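You operate a simulated robot arm through the tools that you are given. There is no shell and no other tool.

The job below is to be done with a simulated two-armed robot. You get a single attempt, and the scene is never put back.

## Task
Play the tone through the yellow jack lead at level 4, then switch the tone box off.
Fine: leave the lead plugged in and the knob where you set it.

It is judged by the outcome, as a careful person would: the job done as asked, and still so three seconds after it is handed in. It fails if anything else is knocked over, pushed out of place, dropped, spilled or broken.

## Robot
Two 7-joint arms with fingered hands on one trunk, on a base that moves. Base frame: it is fixed to the floor where the robot stands at the start and does not move with it; the origin is under the middle of the robot, x ahead of it, y to its left, z up. Readings come in m, degrees, newtons and seconds.
The left shoulder is at the start at [0.049, 0.182, 1.223], the right one opposite. With the tool pointing down near the work surface each hand reaches from about 0.36 to 0.8 m from the robot's upright axis, wherever it stands, measured 20 degrees to its own side. Places, roughly: level knob [0.4, -0.5, 0.9]; orange tone key [0.4, -0.6, 0.9]; sockets of the tone box [0.5, -0.5, 0.9]; tone box [0.5, -0.5, 1]; tone switch [0.4, -0.6, 0.9]. Payload 3.8 kg a hand.
Tool frame (each hand has its own): the origin (TCP) lies between the finger pads and is the grasp point; the fingertips stand 0.03 m ahead of it; z points along the fingers, y is the line along which they close. The gripper opens to 0.104 m; its body begins 0.035 m behind the TCP. The gripper is a hand of 4 fingers: y runs from the thumb to the fingers, the wrist lies at [-0.017, -0.104, -0.178] in the tool frame, and closing takes about 1.5 s.
Orientation is that of the tool frame in the base frame, as a unit quaternion [x, y, z, w]. With the fingers straight down and the wrist toward the robot, the tool's x, y and z point along [0, 1, 0], [1, 0, 0] and [0, 0, -1] of the base frame.

## Interface
- The arms move only by the tool play_rows. It takes "left_rows", "right_rows" or both (then of equal length, played together; a hand with none holds still); each is a list of rows, each an object (a shift or turn left out is 0, a gripper value left out holds the last) with "xyz": the shift along the base's x, y, z in units of 250 mm (1.0 is 250 mm), a list of three; "rot": the turn, a rotation vector about the base's x, y, z in units of 90 degrees (1.0 is 90 degrees), a list of three. In form: [{"xyz": [tx, ty, tz], "rot": [rx, ry, rz]}, ...]. A call has 1 to 20 rows; each row is the pose to reach, as a shift and turn from the pose commanded when the call began. "left_grip" and "right_grip" are, for a hand that has rows, the gripper command, from -1 (shut) to 1 (fully open), values between in proportion, set as the call begins (left out, the last holds). A call with a number of a shift or a turn outside -1 to 1 is refused whole. Rows are played at 5 a second. More than 0.05 m and 8.6 degrees between two rows, or a gripper value outside its range, and nothing of the call is played. A pose out of reach is approached as far as the arm can. The call stops where the force on the tool passes 40 N (or 10 N more than at its start, if that is more) or the arm is blocked; 0.2 s more then pass. The fingers move at their own pace (about 0.072 m/s each) and stop on an object; they squeeze with about 32 N. The grip force told is the motor's: it shows also when the fingers shut on nothing. Time passes only in rows, and 0.2 s behind the last, so rows that repeat a pose let the fingers close. The reply holds the time, the measured pose of the TCP, the force on the tool along the base axes, the opening and the grip force, in the units named above and with some noise, with the torque about the TCP (base axes, N m) and any sound that the robot's microphone picked up.
- Cameras (640 x 400 px; columns grow to the right, rows downward): "scene" is now at [0.1339, -0.0208, 1.4031]; the picture's right is [-0.22, -0.98, 0.00], its down [-0.53, 0.12, -0.84] and it looks along [0.82, -0.18, -0.54] (base axes); focal length 214 px, centre (320, 200). "left" rides on the left gripper at [-0.066, -0.09, -0.126] in its tool frame; the picture's right is [-0.78, -0.30, 0.56], its down [0.57, -0.70, 0.42] and it looks along [0.26, 0.65, 0.71] (tool axes); focal length 275 px, centre (320, 200). "right" rides on the right gripper at [0.066, -0.09, -0.126] in its tool frame; the picture's right is [-0.78, 0.30, -0.56], its down [-0.57, -0.70, 0.42] and it looks along [-0.26, 0.65, 0.71] (tool axes); focal length 275 px, centre (320, 200). There is no depth. A picture from a camera that has moved, and an enlarged one, comes with that camera's place and axes in the base frame and with its lens.
- capture(camera): a new picture of that camera. No time passes.
- lift_body(by): moves the trunk up (or, below 0, down) by that many m; the arms and the scene camera ride with it, the base frame stays. It gives what a move gives, with no picture.
- roll_base(legs): drives the robot by 1 to 6 legs, each [ahead, left, turn to the left] in m, m and degrees, along the robot's own axes; the way and the turn of a leg run together, so that a leg with both is an arc; at most 1.5 m and 180 degrees a leg. The arms and the cameras ride along, it lands a little off, and it stops where it bumps. It gives what a move gives.
- set_fingers(index, middle, ring, thumb_bend, thumb_turn, hand): sets how far each is bent, from 0 (flat) to 1 (curled in); at 0.3 the hand is open as for a grip, at 0.7 the pads meet at the TCP. One left out holds its place. A second passes; each finger stops where it meets its share of the squeeze, and holds until it gets a number again. A gripper value or a shape takes the hand back. It gives what a move gives, with no picture; readings hold the bend of each and the force on the fingers (four entries, about 0 where the hand has none), thumb and palm. thumb_turn goes from beside the hand (0) to across from the fingers (1), as for a grip.
- set_grasp(shape, hand): the hand has 4 fingers and takes this shape, open, in about a second: jaw (thumb against the fingers, like two jaws); tri (thumb and two fingers); tip (a fingertip pinch); poke (one finger out to press); point (the index stretched); flat (the hand flat); cup (the hand cupped); fist (a fist). The gripper value then closes the fingers along that shape, each until it touches; the sizes above hold for jaw. It gives what a move gives, with no picture.
- aim_head(pan, tilt): turns the head with the scene camera to pan (to the left, within 86 degrees either way) and tilt (down, from -29 to 69), counted from straight ahead of the robot (the tilt from the chest, where the trunk bows). It gives what a move gives.
- close_up(camera, box): a new picture of the part [left, top, right, bottom] of that camera's present view, enlarged. No time passes.
- hand_in(): hands the job in; it is judged then, once.

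Places have to be worked out from the pictures, the camera data and where the tool is seen. Open the grippers and draw the arms clear of the work before you hand the job in, unless the task says otherwise.

The tools are called after ">>>" as a command line: name --argument value ..., lists and objects as JSON in quotes. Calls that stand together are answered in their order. play_rows: Moves the arms, as the interface text tells. Its arguments: {"type":"object","properties":{"left_rows":{"type":"array"},"left_grip":{"type":"number"},"right_rows":{"type":"array"},"right_grip":{"type":"number"}},"required":[]} The other tools are called the same way: lift_body (by) moves the trunk up or down; set_grasp (shape, hand) gives the hand a shape; set_fingers (index, middle, ring, thumb_bend, thumb_turn, hand) moves the fingers one by one; roll_base (legs) drives the base; aim_head (pan, tilt) turns the head that bears the scene camera; capture (camera) takes a picture; close_up (camera, box) takes an enlarged picture of a part of a camera's view; hand_in () hands the job in.

At the start:

```text
clock: 0.0
left_eef_pos: [0.497, -0.0204, 1.2851]
left_tcp_rot: [0.707, 0.708, -0.001, 0.0]
left_contact_force: [0.3, -0.4, 0.0]
left_torque: [0.01, 0.02, 0.0]
left_width: 0.1037
left_grip_force: 0.0
left_shape: jaw
left_bend: [0.3, 0.3, 0.3, 0.3, 0.97]
left_finger forces: [0.0, 0.0, 0.0, 0.0, 0.0, 0.1]
right_eef_pos: [0.349, -0.3873, 1.1805]
right_tcp_rot: [0.707, 0.707, 0.0, 0.0]
right_contact_force: [0.4, -0.3, -0.4]
right_torque: [-0.01, 0.02, -0.03]
right_width: 0.1037
right_grip_force: 0.1
right_shape: jaw
right_bend: [0.3, 0.3, 0.3, 0.3, 0.97]
right_finger forces: [0.1, 0.0, 0.0, 0.0, 0.0, 0.0]
trunk travel left (down, up): [-0.375, 0.381]
robot x, y, heading: [0.0006, -0.005, 0.2]
head pan, tilt (commanded): [-12.5, 32.9]
```

scene: 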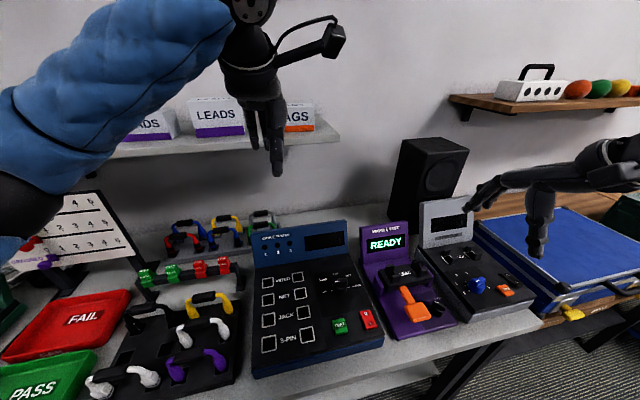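
right: 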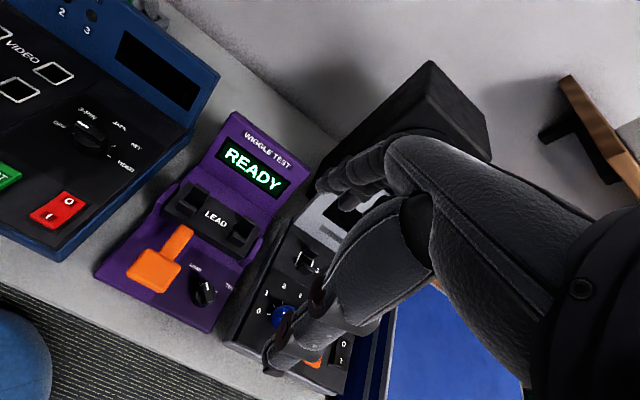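
left: 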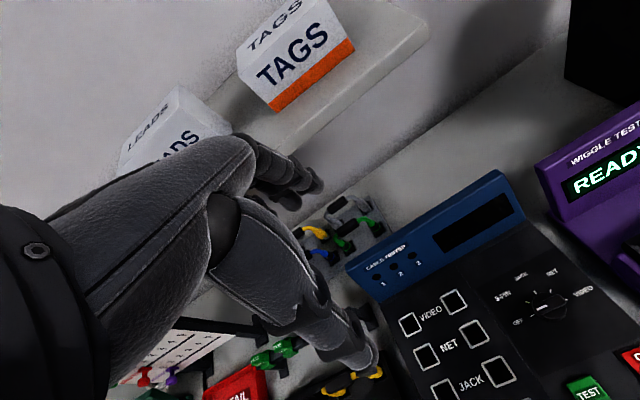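

I start by looking closely at the bench: the tone box (grey, right), and the leads at left.

>>> close_up --camera "scene" --box '[360, 180, 560, 340]'

>>> close_up --camera "scene" --box '[80, 200, 280, 400]'

>>> close_up --camera "right" --box '[200, 180, 420, 400]'

```text
2.50 times, centred on (460, 260) of scene
camera zoom: at [0.1339, -0.0208, 1.4031], right [-0.22, -0.98, 0.0], down [-0.53, 0.12, -0.84], along [0.82, -0.18, -0.54], focal length 536 px, centre (-30, 50)
```

zoom: 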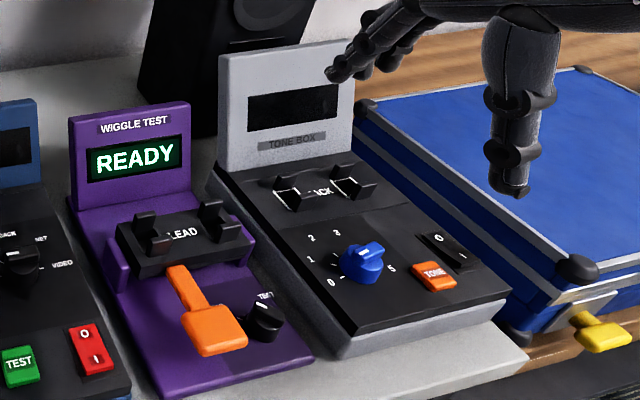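

```text
2.00 times, centred on (180, 300) of scene
camera zoom: at [0.1339, -0.0208, 1.4031], right [-0.22, -0.98, 0.0], down [-0.53, 0.12, -0.84], along [0.82, -0.18, -0.54], focal length 429 px, centre (600, 0)
```

zoom: 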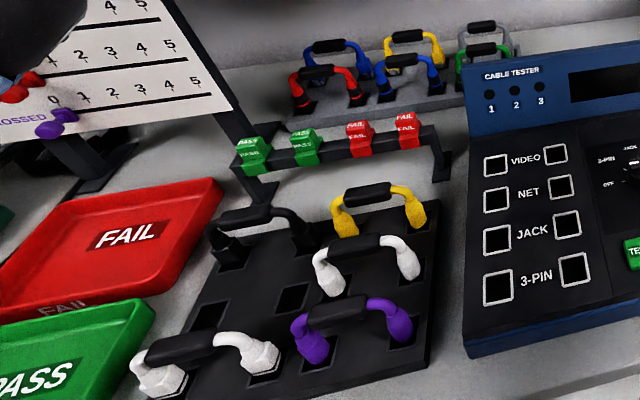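

```text
1.82 times, centred on (310, 290) of right
camera zoom: at [0.2581, -0.3225, 1.3067], right [0.3, -0.78, 0.56], down [-0.7, -0.57, -0.42], along [0.65, -0.26, -0.71], focal length 500 px, centre (338, 36)
```

zoom: 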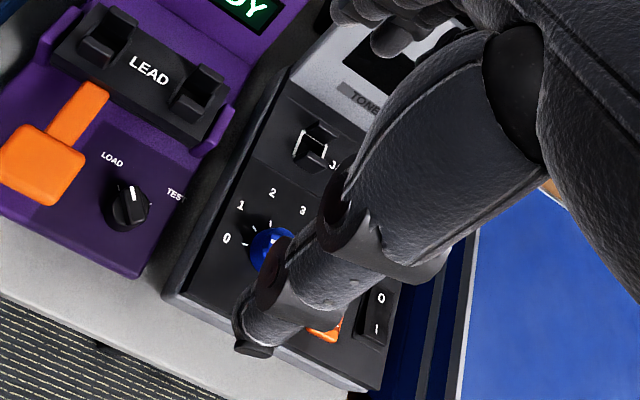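

The tone box has a JACK socket pair, and several leads of each colour lie at left. I look closer to tell which yellow lead is the jack type.

>>> close_up --camera "scene" --box '[150, 195, 290, 285]'

>>> close_up --camera "scene" --box '[80, 280, 260, 400]'

>>> close_up --camera "left" --box '[240, 180, 460, 400]'

>>> aim_head --pan 25 --tilt 45

```text
4.44 times, centred on (220, 240) of scene
camera zoom: at [0.1339, -0.0208, 1.4031], right [-0.22, -0.98, 0.0], down [-0.53, 0.12, -0.84], along [0.82, -0.18, -0.54], focal length 953 px, centre (764, 22)
```

zoom: 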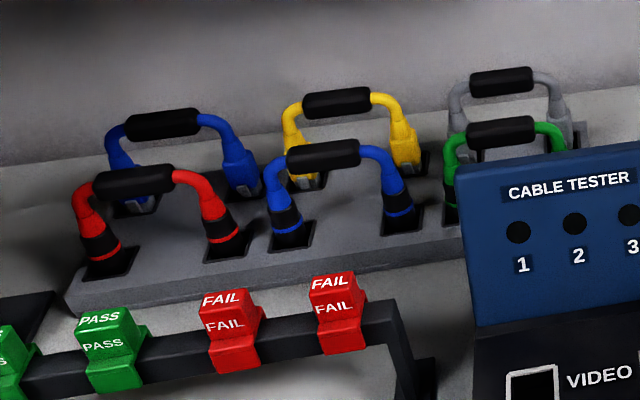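

```text
3.33 times, centred on (170, 340) of scene
camera zoom: at [0.1339, -0.0208, 1.4031], right [-0.22, -0.98, 0.0], down [-0.53, 0.12, -0.84], along [0.82, -0.18, -0.54], focal length 715 px, centre (820, -267)
```

zoom: 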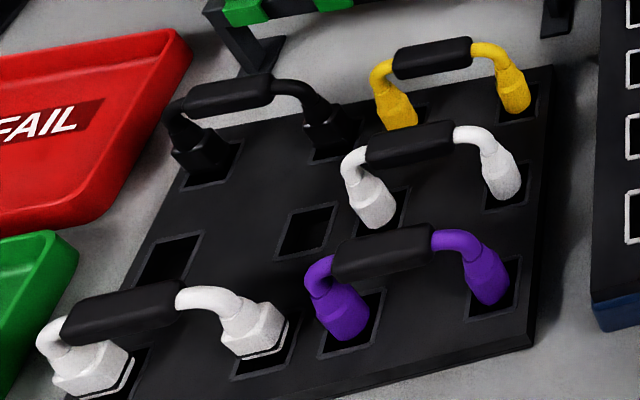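

```text
1.82 times, centred on (350, 290) of left
camera zoom: at [0.4055, -0.0862, 1.4102], right [-0.3, -0.78, -0.56], down [-0.7, 0.57, -0.42], along [0.65, 0.27, -0.71], focal length 500 px, centre (266, 36)
```

zoom: 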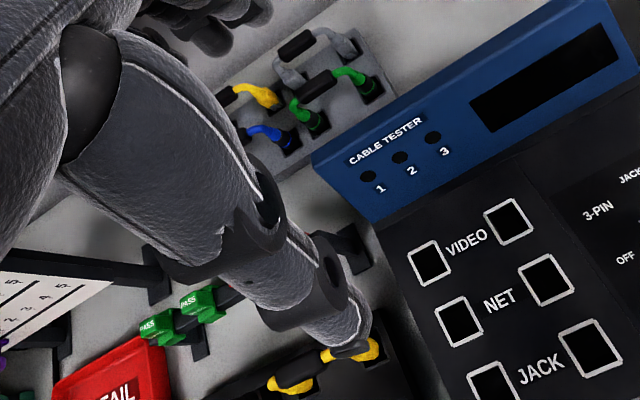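

```text
clock: 1.0
left_eef_pos: [0.4971, -0.0205, 1.2849]
left_tcp_rot: [0.707, 0.708, 0.0, 0.001]
left_contact_force: [-0.7, -0.1, 0.6]
left_torque: [-0.05, 0.0, -0.05]
left_width: 0.1035
left_grip_force: 0.0
left_shape: jaw
left_bend: [0.3, 0.3, 0.3, 0.3, 0.97]
left_finger forces: [0.0, 0.0, 0.0, 0.0, 0.1, 0.0]
right_eef_pos: [0.3487, -0.3884, 1.1811]
right_tcp_rot: [0.707, 0.707, 0.0, 0.001]
right_contact_force: [0.4, -0.2, 0.1]
right_torque: [0.05, 0.0, -0.05]
right_width: 0.1034
right_grip_force: 0.0
right_shape: jaw
right_bend: [0.3, 0.3, 0.3, 0.3, 0.97]
right_finger forces: [0.1, 0.0, 0.1, 0.0, 0.0, 0.0]
trunk travel left (down, up): [-0.375, 0.381]
robot x, y, heading: [0.0025, 0.0022, -0.4]
head pan, tilt (commanded): [25.0, 45.0]
```

The rear rack seems to hold NET-type (square clear tip) leads and banded round ones; the black tray holds plain round ones. I look at these from the newly aimed head.

>>> capture --camera "scene"

>>> close_up --camera "scene" --box '[320, 60, 520, 185]'

>>> close_up --camera "scene" --box '[260, 160, 480, 300]'

```text
taken
camera scene: at [0.1206, 0.0328, 1.3851], right [0.42, -0.91, 0.0], down [-0.64, -0.3, -0.71], along [0.64, 0.3, -0.71], focal length 214 px, centre (320, 200)
```

scene: 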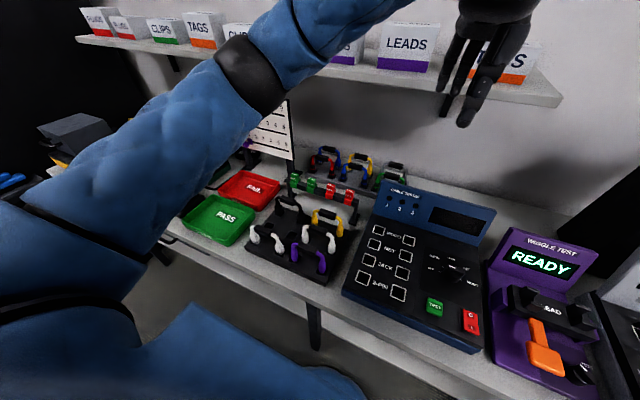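

```text
3.20 times, centred on (420, 122) of scene
camera zoom: at [0.1206, 0.0328, 1.3851], right [0.42, -0.91, 0.0], down [-0.64, -0.3, -0.71], along [0.64, 0.3, -0.71], focal length 686 px, centre (0, 448)
```

zoom: 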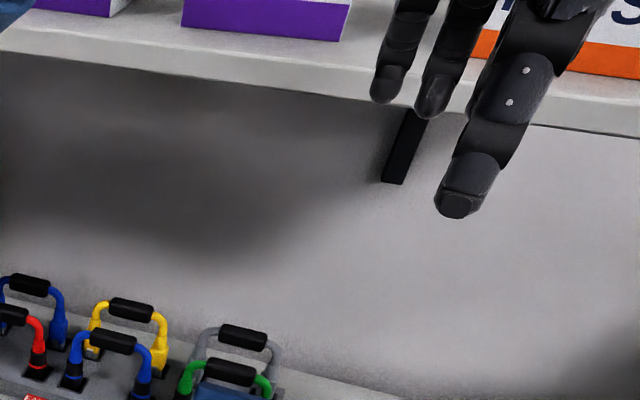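

```text
2.86 times, centred on (370, 230) of scene
camera zoom: at [0.1206, 0.0328, 1.3851], right [0.42, -0.91, 0.0], down [-0.64, -0.3, -0.71], along [0.64, 0.3, -0.71], focal length 613 px, centre (177, 114)
```

zoom: 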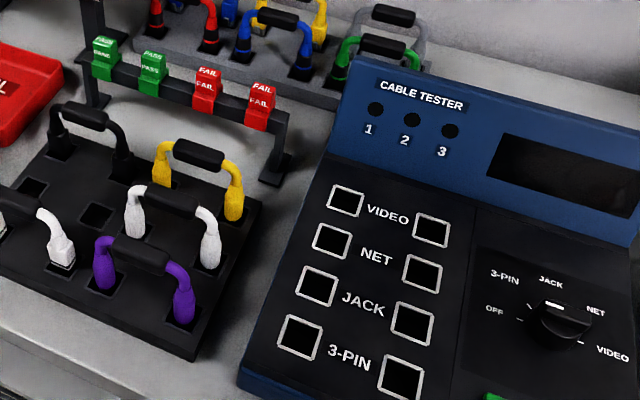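

The yellow lead in the black tray has plain round plugs (handle near [0.476, 0.177, 0.95]); the yellow one on the rear rack has a square NET-like tip. Next I aim the head at the tone box for measuring.

>>> aim_head --pan -45 --tilt 40

>>> capture --camera "scene"

>>> close_up --camera "scene" --box '[200, 160, 400, 285]'

```text
clock: 2.5
left_eef_pos: [0.4971, -0.0213, 1.2841]
left_tcp_rot: [0.707, 0.707, 0.001, 0.0]
left_contact_force: [0.0, 0.3, 0.2]
left_torque: [-0.01, 0.01, -0.03]
left_width: 0.1036
left_grip_force: 0.1
left_shape: jaw
left_bend: [0.3, 0.3, 0.3, 0.3, 0.97]
left_finger forces: [0.1, 0.0, 0.0, 0.0, 0.0, 0.0]
right_eef_pos: [0.3473, -0.3864, 1.1802]
right_tcp_rot: [0.707, 0.708, 0.0, 0.0]
right_contact_force: [0.8, 0.1, -0.4]
right_torque: [0.0, 0.02, 0.01]
right_width: 0.1035
right_grip_force: 0.0
right_shape: jaw
right_bend: [0.3, 0.3, 0.3, 0.3, 0.97]
right_finger forces: [0.0, 0.0, 0.1, 0.0, 0.0, 0.0]
trunk travel left (down, up): [-0.375, 0.381]
robot x, y, heading: [0.0002, 0.0013, -0.1]
head pan, tilt (commanded): [-45.0, 40.0]
```

```text
taken
camera scene: at [0.1071, -0.0616, 1.3924], right [-0.71, -0.71, 0.0], down [-0.46, 0.45, -0.77], along [0.54, -0.54, -0.64], focal length 214 px, centre (320, 200)
```

scene: 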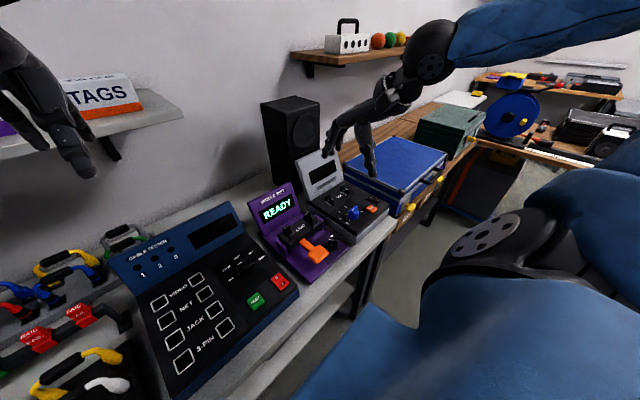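

```text
3.20 times, centred on (300, 222) of scene
camera zoom: at [0.1071, -0.0616, 1.3924], right [-0.71, -0.71, 0.0], down [-0.46, 0.45, -0.77], along [0.54, -0.54, -0.64], focal length 686 px, centre (384, 128)
```

zoom: 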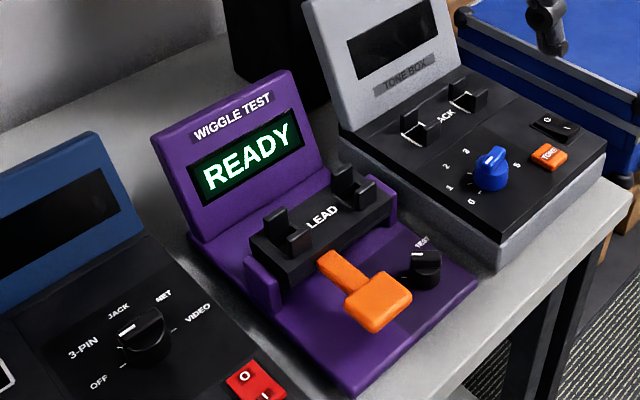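

The tone box is off (dark display), knob near 0–1, with two JACK sockets. I'll use the right hand for everything: first drive left about 0.35 m so that the yellow lead lies in the right hand's good range.

>>> roll_base --legs '[[0, 0.35, 0]]'

>>> aim_head --pan -15 --tilt 50

>>> capture --camera "scene"

>>> capture --camera "right"

```text
clock: 4.7
left_eef_pos: [0.4965, 0.3307, 1.2835]
left_tcp_rot: [0.707, 0.708, 0.0, 0.001]
left_contact_force: [0.2, -0.4, 0.2]
left_torque: [-0.01, 0.0, 0.02]
left_width: 0.1035
left_grip_force: 0.1
left_shape: jaw
left_bend: [0.3, 0.3, 0.3, 0.3, 0.97]
left_finger forces: [0.1, 0.1, 0.1, 0.0, 0.1, 0.1]
right_eef_pos: [0.3476, -0.0359, 1.1801]
right_tcp_rot: [0.707, 0.707, 0.0, 0.0]
right_contact_force: [-0.4, 0.0, -0.4]
right_torque: [-0.03, 0.0, 0.03]
right_width: 0.1036
right_grip_force: 0.1
right_shape: jaw
right_bend: [0.3, 0.3, 0.3, 0.3, 0.97]
right_finger forces: [0.0, 0.0, 0.0, 0.0, 0.0, 0.1]
trunk travel left (down, up): [-0.375, 0.381]
robot x, y, heading: [0.0042, 0.3499, 0.0]
head pan, tilt (commanded): [-45.0, 40.0]
```

```text
clock: 5.7
left_eef_pos: [0.4961, 0.33, 1.2844]
left_tcp_rot: [0.707, 0.708, 0.0, -0.001]
left_contact_force: [0.0, -0.1, 0.1]
left_torque: [0.02, -0.01, 0.01]
left_width: 0.1034
left_grip_force: 0.0
left_shape: jaw
left_bend: [0.3, 0.3, 0.3, 0.3, 0.97]
left_finger forces: [0.1, 0.0, 0.1, 0.1, 0.0, 0.1]
right_eef_pos: [0.3488, -0.0376, 1.1795]
right_tcp_rot: [0.707, 0.707, -0.001, 0.0]
right_contact_force: [0.5, -0.6, -1.3]
right_torque: [0.01, -0.01, 0.02]
right_width: 0.1036
right_grip_force: 0.0
right_shape: jaw
right_bend: [0.3, 0.3, 0.3, 0.3, 0.97]
right_finger forces: [0.1, 0.1, 0.1, 0.0, 0.1, 0.0]
trunk travel left (down, up): [-0.375, 0.381]
robot x, y, heading: [0.0027, 0.35, 0.2]
head pan, tilt (commanded): [-15.0, 50.0]
```

```text
taken
camera scene: at [0.1212, 0.3285, 1.3782], right [-0.26, -0.97, 0.0], down [-0.74, 0.2, -0.64], along [0.62, -0.17, -0.77], focal length 214 px, centre (320, 200)
```

scene: 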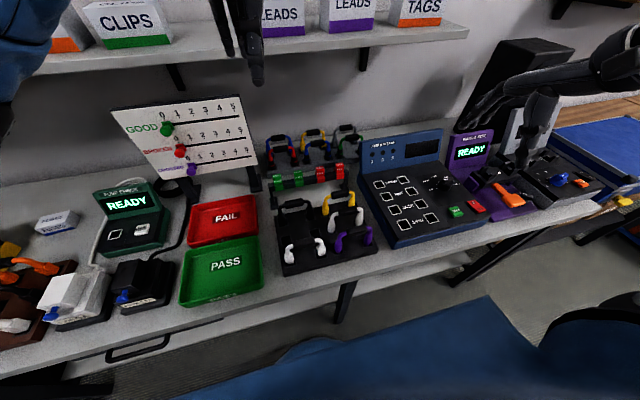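

```text
taken
camera right: at [0.2583, 0.0276, 1.3068], right [0.3, -0.78, 0.56], down [-0.7, -0.57, -0.42], along [0.65, -0.26, -0.71], focal length 275 px, centre (320, 200)
```

right: 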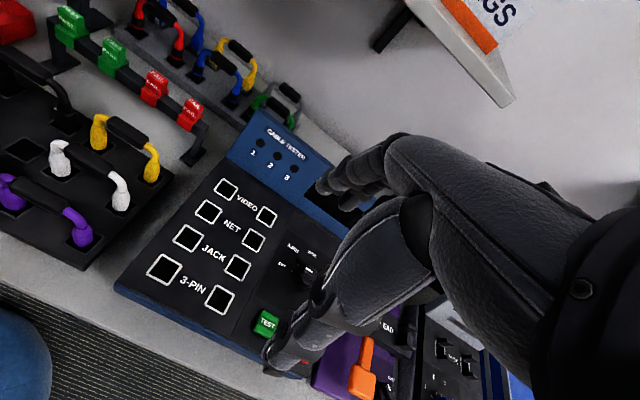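

The right camera now sees both yellow leads well. I zoom in on them for kind and position.

>>> close_up --camera "right" --box '[0, 60, 200, 260]'

>>> close_up --camera "right" --box '[120, 0, 320, 125]'

>>> close_up --camera "scene" --box '[250, 110, 400, 290]'

>>> close_up --camera "scene" --box '[0, 170, 280, 350]'

```text
2.00 times, centred on (100, 160) of right
camera zoom: at [0.2583, 0.0276, 1.3068], right [0.3, -0.78, 0.56], down [-0.7, -0.57, -0.42], along [0.65, -0.26, -0.71], focal length 551 px, centre (760, 280)
```

zoom: 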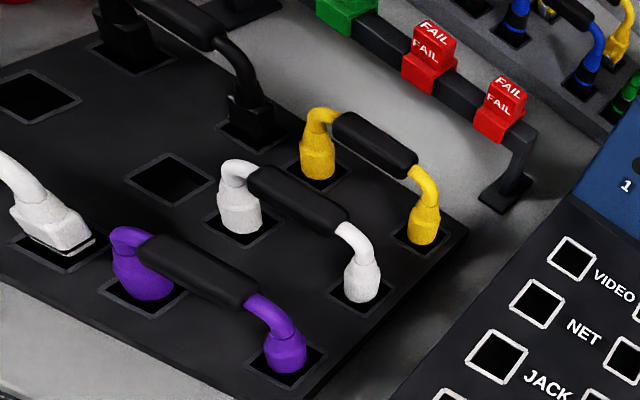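

```text
3.20 times, centred on (220, 62) of right
camera zoom: at [0.2583, 0.0276, 1.3068], right [0.3, -0.78, 0.56], down [-0.7, -0.57, -0.42], along [0.65, -0.26, -0.71], focal length 881 px, centre (640, 640)
```

zoom: 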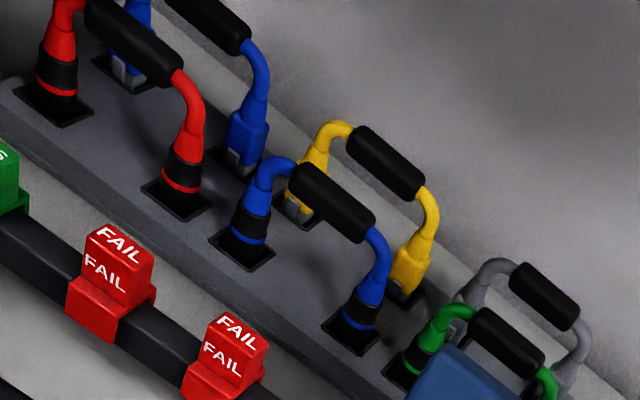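

```text
2.22 times, centred on (325, 200) of scene
camera zoom: at [0.1212, 0.3285, 1.3782], right [-0.26, -0.97, 0.0], down [-0.74, 0.2, -0.64], along [0.62, -0.17, -0.77], focal length 477 px, centre (309, 200)
```

zoom: 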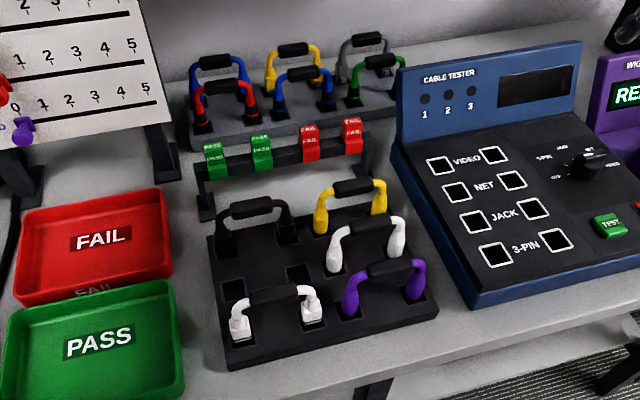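

```text
2.22 times, centred on (140, 260) of scene
camera zoom: at [0.1212, 0.3285, 1.3782], right [-0.26, -0.97, 0.0], down [-0.74, 0.2, -0.64], along [0.62, -0.17, -0.77], focal length 477 px, centre (720, 67)
```

zoom: 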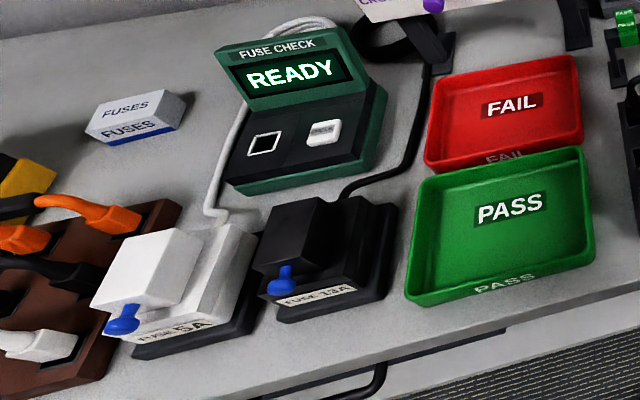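

Only two yellow leads so far: the NET (clear square tip) one on the rear rack and the round-plug one in the black tray. I check the left end of the bench for other yellow leads before choosing.

>>> aim_head --pan 50 --tilt 45

>>> capture --camera "scene"

>>> capture --camera "left"

```text
clock: 7.0
left_eef_pos: [0.4968, 0.3299, 1.284]
left_tcp_rot: [0.706, 0.708, 0.001, 0.001]
left_contact_force: [-1.2, 0.0, 0.4]
left_torque: [0.02, 0.01, 0.01]
left_width: 0.1035
left_grip_force: 0.0
left_shape: jaw
left_bend: [0.3, 0.3, 0.3, 0.3, 0.97]
left_finger forces: [0.0, 0.0, 0.1, 0.0, 0.1, 0.1]
right_eef_pos: [0.3475, -0.0374, 1.1793]
right_tcp_rot: [0.708, 0.706, 0.0, 0.0]
right_contact_force: [0.4, -0.4, -0.2]
right_torque: [-0.02, -0.01, 0.0]
right_width: 0.1038
right_grip_force: 0.0
right_shape: jaw
right_bend: [0.3, 0.3, 0.3, 0.3, 0.97]
right_finger forces: [0.0, 0.0, 0.1, 0.0, 0.0, 0.0]
trunk travel left (down, up): [-0.375, 0.381]
robot x, y, heading: [0.0037, 0.35, 0.0]
head pan, tilt (commanded): [50.0, 45.0]
```

```text
taken
camera scene: at [0.0991, 0.4106, 1.3851], right [0.77, -0.64, 0.0], down [-0.45, -0.54, -0.71], along [0.45, 0.54, -0.71], focal length 214 px, centre (320, 200)
```

scene: 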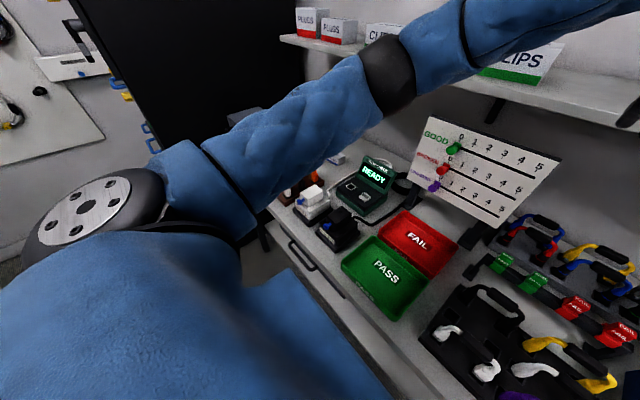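

```text
taken
camera left: at [0.4055, 0.2637, 1.4102], right [-0.29, -0.78, -0.56], down [-0.7, 0.57, -0.42], along [0.65, 0.27, -0.71], focal length 275 px, centre (320, 200)
```

left: 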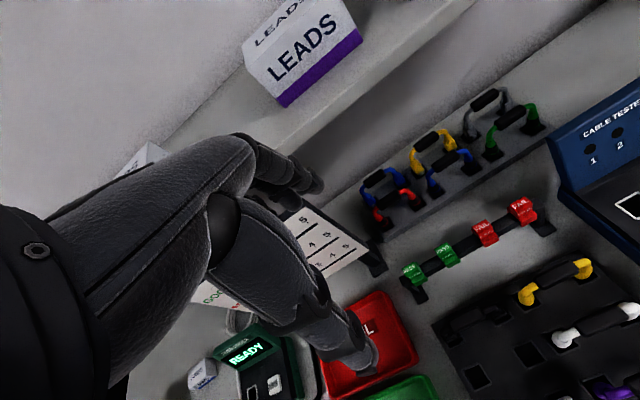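

No other yellow lead is in view; the tray's yellow one (round plugs) is the jack lead, with handle centre about [0.476, 0.178, 0.947] and its axis along y. I move the left hand aside to the left and bring the right hand high above the lead.

>>> play_rows --left_rows '[{"xyz": [-0.03, 0.1, 0]}, {"xyz": [-0.06, 0.2, 0]}, {"xyz": [-0.09, 0.3, 0]}, {"xyz": [-0.12, 0.4, 0]}, {"xyz": [-0.15, 0.5, 0]}, {"xyz": [-0.18, 0.6, 0]}, {"xyz": [-0.2, 0.65, 0]}, {"xyz": [-0.2, 0.7, 0]}]' --right_rows '[{"xyz": [0.064, 0.1075, 0]}, {"xyz": [0.128, 0.215, 0]}, {"xyz": [0.192, 0.3225, 0]}, {"xyz": [0.256, 0.43, 0]}, {"xyz": [0.32, 0.5375, 0]}, {"xyz": [0.384, 0.645, 0]}, {"xyz": [0.448, 0.7525, 0]}, {"xyz": [0.513, 0.86, 0]}]'

>>> aim_head --pan -20 --tilt 45

>>> capture --camera "scene"

>>> capture --camera "right"

>>> capture --camera "left"

```text
clock: 8.8
left_eef_pos: [0.4468, 0.506, 1.2835]
left_tcp_rot: [0.707, 0.708, -0.001, -0.001]
left_contact_force: [-0.6, 0.4, -0.4]
left_torque: [-0.05, 0.01, 0.0]
left_width: 0.1036
left_grip_force: 0.0
left_shape: jaw
left_bend: [0.3, 0.3, 0.3, 0.3, 0.97]
left_finger forces: [0.0, 0.1, 0.0, 0.0, 0.0, 0.1]
right_eef_pos: [0.4767, 0.1787, 1.18]
right_tcp_rot: [0.707, 0.707, 0.0, 0.0]
right_contact_force: [-0.1, 1.4, 0.4]
right_torque: [-0.02, 0.05, 0.0]
right_width: 0.1036
right_grip_force: 0.1
right_shape: jaw
right_bend: [0.3, 0.3, 0.3, 0.3, 0.97]
right_finger forces: [0.0, 0.0, 0.0, 0.0, 0.0, 0.0]
trunk travel left (down, up): [-0.375, 0.381]
robot x, y, heading: [0.0017, 0.3471, 0.2]
head pan, tilt (commanded): [50.0, 45.0]
```

```text
clock: 10.2
left_eef_pos: [0.4465, 0.5041, 1.2862]
left_tcp_rot: [0.706, 0.708, 0.0, 0.001]
left_contact_force: [-0.4, 0.3, -0.3]
left_torque: [-0.01, 0.04, 0.01]
left_width: 0.1037
left_grip_force: 0.1
left_shape: jaw
left_bend: [0.3, 0.3, 0.3, 0.3, 0.97]
left_finger forces: [0.0, 0.0, 0.0, 0.1, 0.0, 0.0]
right_eef_pos: [0.4762, 0.1777, 1.1796]
right_tcp_rot: [0.707, 0.707, 0.0, 0.0]
right_contact_force: [-0.3, 0.2, 0.3]
right_torque: [0.02, -0.01, 0.01]
right_width: 0.1037
right_grip_force: 0.0
right_shape: jaw
right_bend: [0.3, 0.3, 0.3, 0.3, 0.97]
right_finger forces: [0.1, 0.0, 0.0, 0.1, 0.0, 0.0]
trunk travel left (down, up): [-0.375, 0.381]
robot x, y, heading: [-0.0024, 0.3509, -0.1]
head pan, tilt (commanded): [-20.0, 45.0]
```

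```text
taken
camera scene: at [0.1233, 0.3207, 1.3851], right [-0.34, -0.94, 0.0], down [-0.67, 0.24, -0.71], along [0.66, -0.24, -0.71], focal length 214 px, centre (320, 200)
```

scene: 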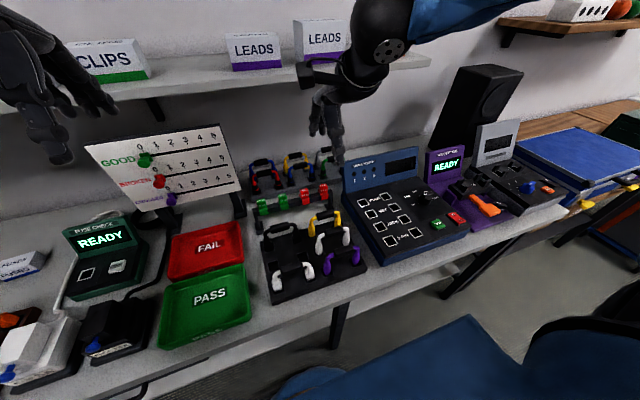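

```text
taken
camera right: at [0.3861, 0.2424, 1.3061], right [0.3, -0.78, 0.56], down [-0.7, -0.57, -0.42], along [0.65, -0.26, -0.71], focal length 275 px, centre (320, 200)
```

right: 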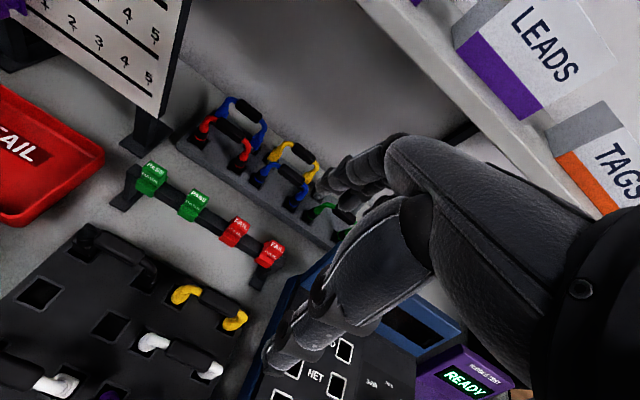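

```text
taken
camera left: at [0.3553, 0.4387, 1.4107], right [-0.3, -0.78, -0.56], down [-0.7, 0.57, -0.42], along [0.65, 0.27, -0.71], focal length 275 px, centre (320, 200)
```

left: 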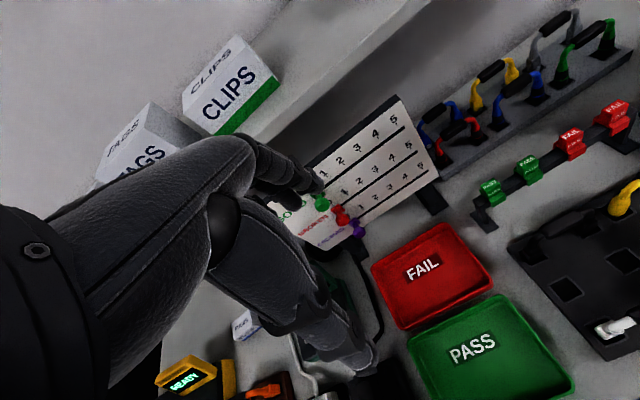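

The right hand is now above the lead at z 1.18. I zoom to see how thumb and fingers lie.

>>> close_up --camera "scene" --box '[270, 60, 430, 180]'

>>> close_up --camera "right" --box '[220, 110, 460, 400]'

```text
3.33 times, centred on (350, 120) of scene
camera zoom: at [0.1233, 0.3207, 1.3851], right [-0.34, -0.94, 0.0], down [-0.67, 0.24, -0.71], along [0.66, -0.24, -0.71], focal length 715 px, centre (220, 467)
```

zoom: 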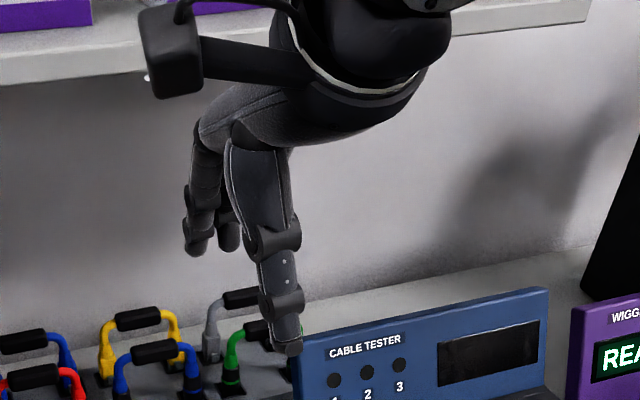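

```text
1.38 times, centred on (340, 255) of right
camera zoom: at [0.3861, 0.2424, 1.3061], right [0.3, -0.78, 0.56], down [-0.7, -0.57, -0.42], along [0.65, -0.26, -0.71], focal length 380 px, centre (292, 124)
```

zoom: 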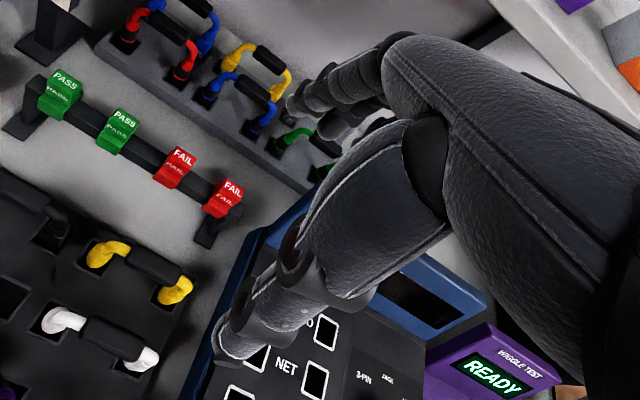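

The thumb is on the near side, tip about 33 mm below the TCP, roughly 20 mm thick; the white lead's handle is about 58 mm nearer, so I must narrow the opening. I narrow to about 52 mm and lower to z≈1.06 for a check.

>>> play_rows --right_rows '[{"xyz": [0.005, 0, -0.1]}, {"xyz": [0.01, 0, -0.2]}, {"xyz": [0.015, 0, -0.3]}, {"xyz": [0.02, 0, -0.4]}, {"xyz": [0.02, 0, -0.48]}, {"xyz": [0.02, 0, -0.48]}, {"xyz": [0.02, 0, -0.48]}]' --right_grip 0.0

>>> capture --camera "scene"

>>> close_up --camera "scene" --box '[250, 100, 410, 300]'

>>> capture --camera "right"

```text
clock: 11.8
left_eef_pos: [0.4469, 0.5055, 1.2828]
left_tcp_rot: [0.706, 0.708, 0.0, 0.001]
left_contact_force: [-0.5, -0.6, -0.4]
left_torque: [0.01, 0.01, 0.01]
left_width: 0.1038
left_grip_force: 0.1
left_shape: jaw
left_bend: [0.3, 0.3, 0.3, 0.3, 0.97]
left_finger forces: [0.0, 0.0, 0.0, 0.0, 0.0, 0.0]
right_eef_pos: [0.4813, 0.178, 1.0614]
right_tcp_rot: [0.707, 0.707, -0.001, 0.0]
right_contact_force: [0.0, -0.5, -0.3]
right_torque: [0.0, 0.01, -0.01]
right_width: 0.0523
right_grip_force: 0.1
right_shape: jaw
right_bend: [0.74, 0.44, 0.41, 0.68, 1.0]
right_finger forces: [0.0, 0.0, 0.0, 0.0, 0.1, 0.0]
trunk travel left (down, up): [-0.375, 0.381]
robot x, y, heading: [-0.0015, 0.3467, 0.2]
head pan, tilt (commanded): [-20.0, 45.0]
```

```text
taken
camera scene: at [0.1235, 0.3206, 1.3851], right [-0.34, -0.94, 0.0], down [-0.66, 0.24, -0.71], along [0.66, -0.24, -0.71], focal length 214 px, centre (320, 200)
```

scene: 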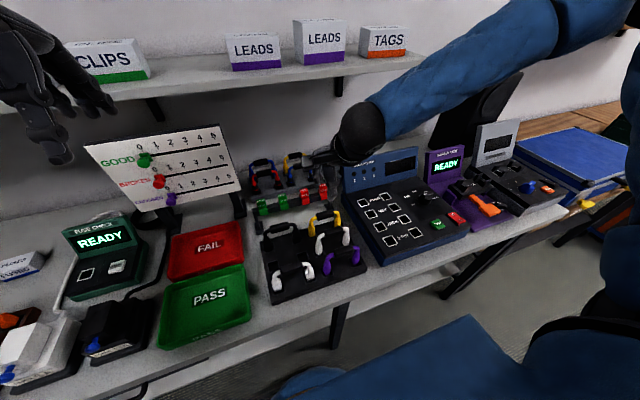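

```text
2.00 times, centred on (330, 200) of scene
camera zoom: at [0.1235, 0.3206, 1.3851], right [-0.34, -0.94, 0.0], down [-0.66, 0.24, -0.71], along [0.66, -0.24, -0.71], focal length 429 px, centre (300, 200)
```

zoom: 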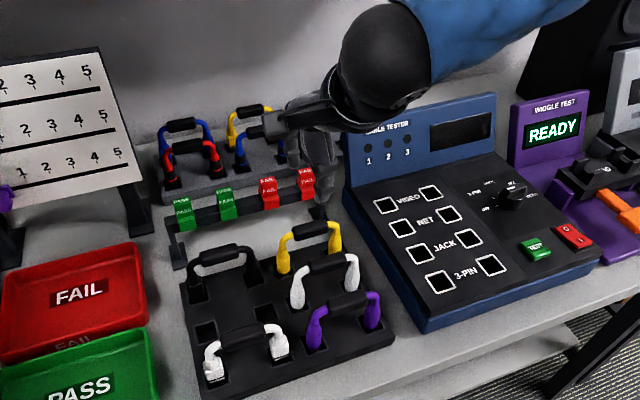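

```text
taken
camera right: at [0.3916, 0.2427, 1.1872], right [0.3, -0.78, 0.56], down [-0.7, -0.57, -0.42], along [0.65, -0.26, -0.71], focal length 275 px, centre (320, 200)
```

right: 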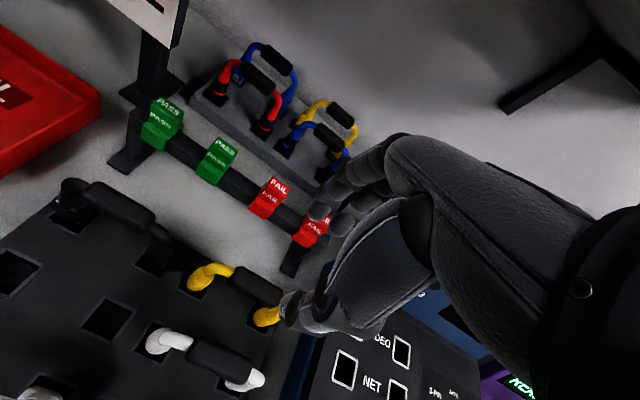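

The bends read unevenly (0.74, 0.44, 0.41, thumb 0.68), so I look closely at the actual finger shape.

>>> close_up --camera "right" --box '[220, 120, 460, 360]'

>>> close_up --camera "scene" --box '[290, 110, 390, 240]'

>>> play_rows --right_rows '[{"xyz": [0, 0, 0]}, {"xyz": [0, 0, 0]}, {"xyz": [0, 0, 0]}, {"xyz": [0, 0, 0]}]'

```text
1.67 times, centred on (340, 240) of right
camera zoom: at [0.3916, 0.2427, 1.1872], right [0.3, -0.78, 0.56], down [-0.7, -0.57, -0.42], along [0.65, -0.26, -0.71], focal length 459 px, centre (287, 133)
```

zoom: 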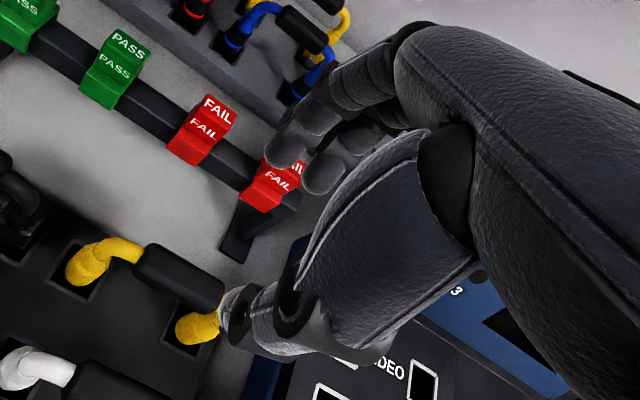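

```text
3.08 times, centred on (340, 175) of scene
camera zoom: at [0.1235, 0.3206, 1.3851], right [-0.34, -0.94, 0.0], down [-0.66, 0.24, -0.71], along [0.66, -0.24, -0.71], focal length 660 px, centre (258, 277)
```

zoom: 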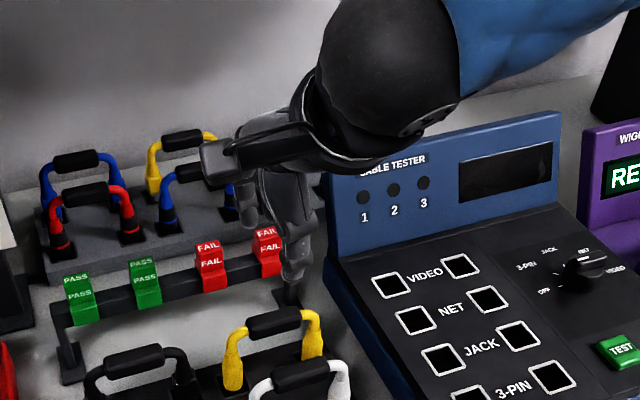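

```text
clock: 12.8
left_eef_pos: [0.4461, 0.5047, 1.2845]
left_tcp_rot: [0.707, 0.707, 0.0, 0.0]
left_contact_force: [0.1, 0.8, -0.9]
left_torque: [-0.02, 0.02, -0.01]
left_width: 0.1036
left_grip_force: 0.0
left_shape: jaw
left_bend: [0.3, 0.3, 0.3, 0.3, 0.97]
left_finger forces: [0.0, 0.0, 0.1, 0.0, 0.0, 0.0]
right_eef_pos: [0.4822, 0.1785, 1.0606]
right_tcp_rot: [0.707, 0.707, 0.0, 0.0]
right_contact_force: [-0.2, 0.1, -0.8]
right_torque: [0.0, -0.04, 0.0]
right_width: 0.0527
right_grip_force: 0.1
right_shape: jaw
right_bend: [0.74, 0.44, 0.41, 0.68, 1.0]
right_finger forces: [0.0, 0.0, 0.1, 0.0, 0.0, 0.1]
trunk travel left (down, up): [-0.375, 0.381]
robot x, y, heading: [0.0004, 0.348, 0.1]
head pan, tilt (commanded): [-20.0, 45.0]
```

The thumb tip matches where I expect it, but I want a side view of the right hand before descending. I turn the left hand about −90° so its camera looks toward the right hand, staying well clear.

>>> play_rows --left_rows '[{"xyz": [0, -0.04, -0.01], "rot": [0, 0, -0.08]}, {"xyz": [0, -0.08, -0.02], "rot": [0, 0, -0.16]}, {"xyz": [0, -0.12, -0.03], "rot": [0, 0, -0.24]}, {"xyz": [0, -0.16, -0.04], "rot": [0, 0, -0.32]}, {"xyz": [0, -0.2, -0.05], "rot": [0, 0, -0.4]}, {"xyz": [0, -0.24, -0.06], "rot": [0, 0, -0.48]}, {"xyz": [0, -0.28, -0.07], "rot": [0, 0, -0.56]}, {"xyz": [0, -0.32, -0.08], "rot": [0, 0, -0.64]}, {"xyz": [0, -0.36, -0.09], "rot": [0, 0, -0.72]}, {"xyz": [0, -0.4, -0.1], "rot": [0, 0, -0.8]}, {"xyz": [0, -0.42, -0.11], "rot": [0, 0, -0.88]}, {"xyz": [0, -0.42, -0.12], "rot": [0, 0, -0.9]}]'

>>> capture --camera "left"

```text
clock: 15.4
left_eef_pos: [0.4471, 0.3998, 1.2538]
left_tcp_rot: [0.997, 0.079, -0.001, 0.0]
left_contact_force: [0.3, -0.3, 0.0]
left_torque: [-0.01, 0.0, -0.03]
left_width: 0.1036
left_grip_force: 0.1
left_shape: jaw
left_bend: [0.3, 0.3, 0.3, 0.3, 0.97]
left_finger forces: [0.0, 0.1, 0.1, 0.1, 0.0, 0.0]
right_eef_pos: [0.4807, 0.1774, 1.0613]
right_tcp_rot: [0.707, 0.707, 0.0, 0.0]
right_contact_force: [0.0, -0.1, 0.2]
right_torque: [0.02, 0.02, 0.01]
right_width: 0.0524
right_grip_force: 0.0
right_shape: jaw
right_bend: [0.74, 0.44, 0.41, 0.68, 1.0]
right_finger forces: [0.0, 0.0, 0.2, 0.0, 0.0, 0.0]
trunk travel left (down, up): [-0.375, 0.381]
robot x, y, heading: [-0.0018, 0.3488, 0.1]
head pan, tilt (commanded): [-20.0, 45.0]
```

```text
taken
camera left: at [0.366, 0.4783, 1.3802], right [-0.81, 0.17, -0.56], down [0.46, 0.78, -0.42], along [0.36, -0.6, -0.71], focal length 275 px, centre (320, 200)
```

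left: 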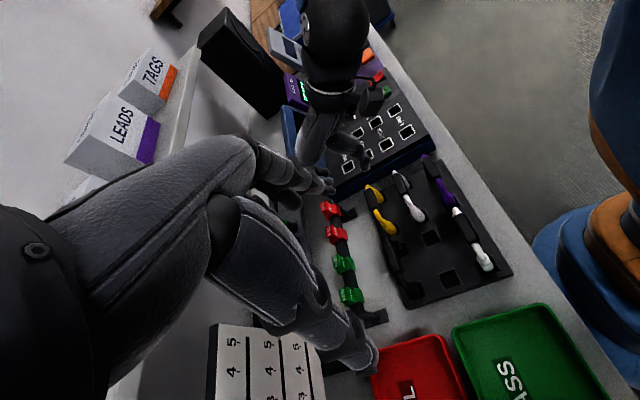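

>>> close_up --camera "left" --box '[280, 60, 460, 260]'

```text
2.00 times, centred on (370, 160) of left
camera zoom: at [0.366, 0.4783, 1.3802], right [-0.81, 0.17, -0.56], down [0.46, 0.78, -0.42], along [0.36, -0.6, -0.71], focal length 551 px, centre (220, 280)
```

zoom: 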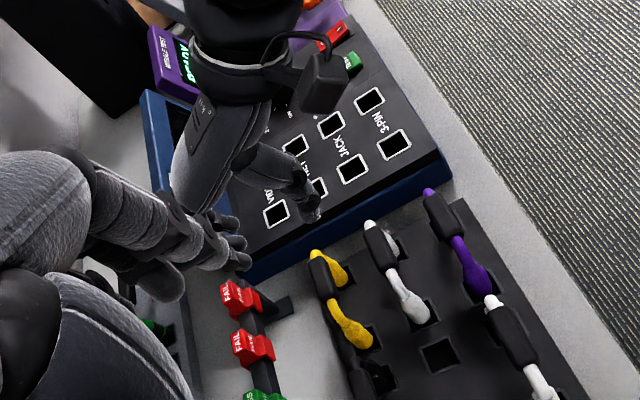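

The side view is partly hidden but confirms thumb near side, fingers far side, lead between in x. I zoom the right camera on the yellow lead to refine its x.

>>> close_up --camera "right" --box '[130, 230, 330, 355]'

>>> close_up --camera "scene" --box '[270, 180, 370, 260]'

```text
3.20 times, centred on (230, 292) of right
camera zoom: at [0.3914, 0.2428, 1.1874], right [0.3, -0.78, 0.56], down [-0.7, -0.57, -0.42], along [0.65, -0.26, -0.71], focal length 881 px, centre (608, -96)
```

zoom: 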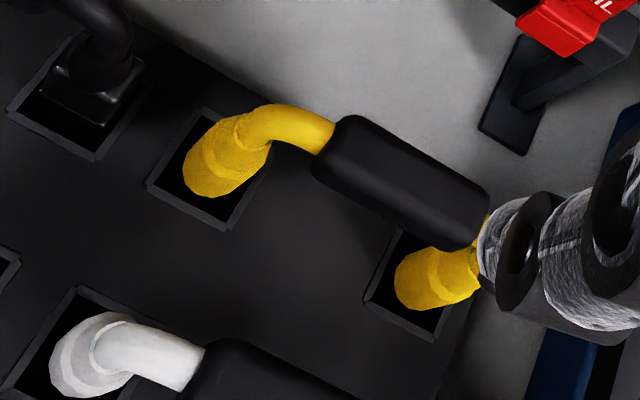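

```text
5.00 times, centred on (320, 220) of scene
camera zoom: at [0.1233, 0.3207, 1.3851], right [-0.34, -0.94, 0.0], down [-0.66, 0.24, -0.71], along [0.66, -0.24, -0.71], focal length 1072 px, centre (320, 100)
```

zoom: 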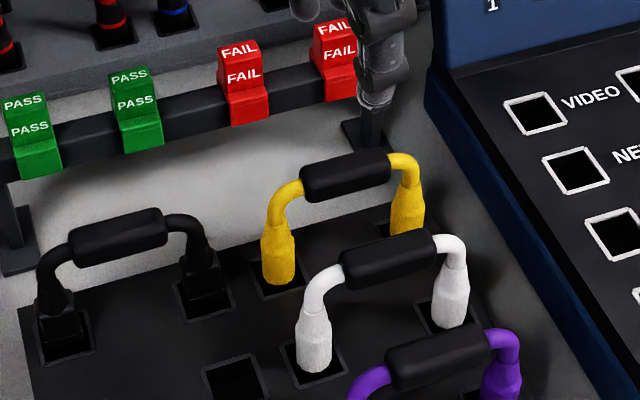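

The scene and right views together put the handle centre at about [0.4785, 0.178, 0.946], the white neighbour's handle at x≈0.418. I shift the TCP 3 mm ahead and lower to z≈0.992, tips just above the handles, then check.

>>> play_rows --right_rows '[{"xyz": [0.012, 0, -0.07]}, {"xyz": [0.012, 0, -0.14]}, {"xyz": [0.012, 0, -0.21]}, {"xyz": [0.012, 0, -0.276]}]'

>>> close_up --camera "scene" --box '[270, 150, 370, 260]'

>>> close_up --camera "right" --box '[180, 150, 380, 390]'

>>> close_up --camera "left" --box '[280, 100, 460, 260]'

```text
clock: 16.4
left_eef_pos: [0.4468, 0.3994, 1.2543]
left_tcp_rot: [0.997, 0.079, -0.001, 0.0]
left_contact_force: [-0.3, -0.4, 0.6]
left_torque: [0.01, 0.01, 0.02]
left_width: 0.1039
left_grip_force: 0.0
left_shape: jaw
left_bend: [0.3, 0.3, 0.3, 0.3, 0.97]
left_finger forces: [0.0, 0.1, 0.1, 0.0, 0.1, 0.1]
right_eef_pos: [0.4847, 0.1778, 0.9904]
right_tcp_rot: [0.707, 0.707, 0.0, 0.0]
right_contact_force: [-0.5, -1.3, -0.1]
right_torque: [-0.02, -0.02, -0.01]
right_width: 0.0524
right_grip_force: 0.1
right_shape: jaw
right_bend: [0.74, 0.44, 0.41, 0.68, 1.0]
right_finger forces: [0.0, 0.0, 0.1, 0.0, 0.0, 0.0]
trunk travel left (down, up): [-0.375, 0.381]
robot x, y, heading: [-0.0047, 0.3474, -0.1]
head pan, tilt (commanded): [-20.0, 45.0]
```

```text
3.64 times, centred on (320, 205) of scene
camera zoom: at [0.1236, 0.3205, 1.3851], right [-0.34, -0.94, 0.0], down [-0.66, 0.24, -0.71], along [0.66, -0.24, -0.71], focal length 780 px, centre (320, 182)
```

zoom: 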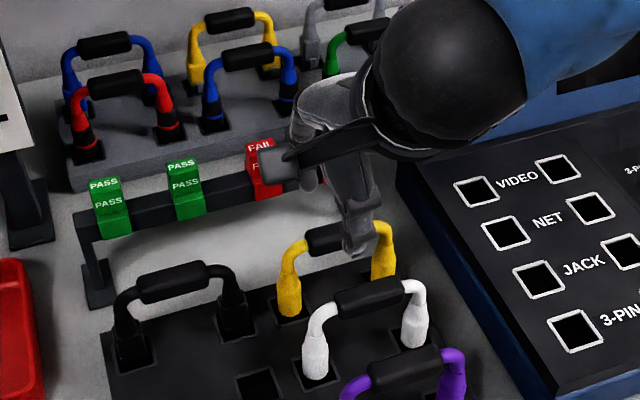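

```text
1.67 times, centred on (280, 270) of right
camera zoom: at [0.3947, 0.2428, 1.1171], right [0.3, -0.78, 0.56], down [-0.7, -0.57, -0.43], along [0.65, -0.26, -0.71], focal length 459 px, centre (387, 83)
```

zoom: 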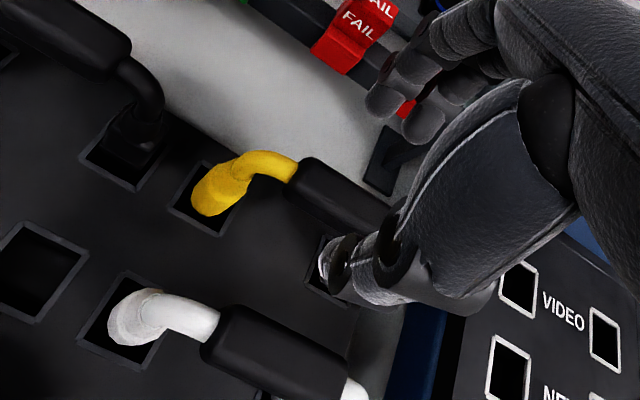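

```text
2.50 times, centred on (370, 180) of left
camera zoom: at [0.3662, 0.478, 1.3801], right [-0.81, 0.17, -0.56], down [0.45, 0.78, -0.42], along [0.36, -0.6, -0.71], focal length 688 px, centre (195, 250)
```

zoom: 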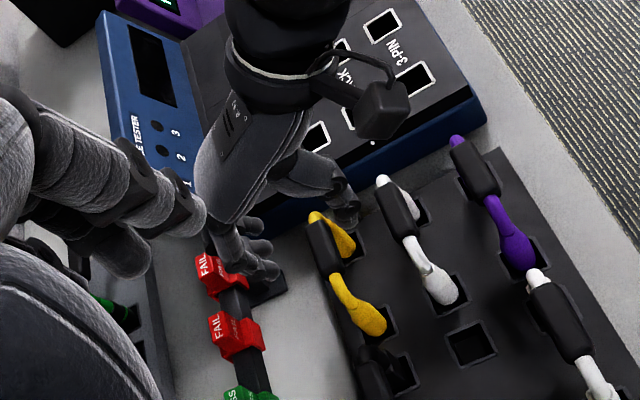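

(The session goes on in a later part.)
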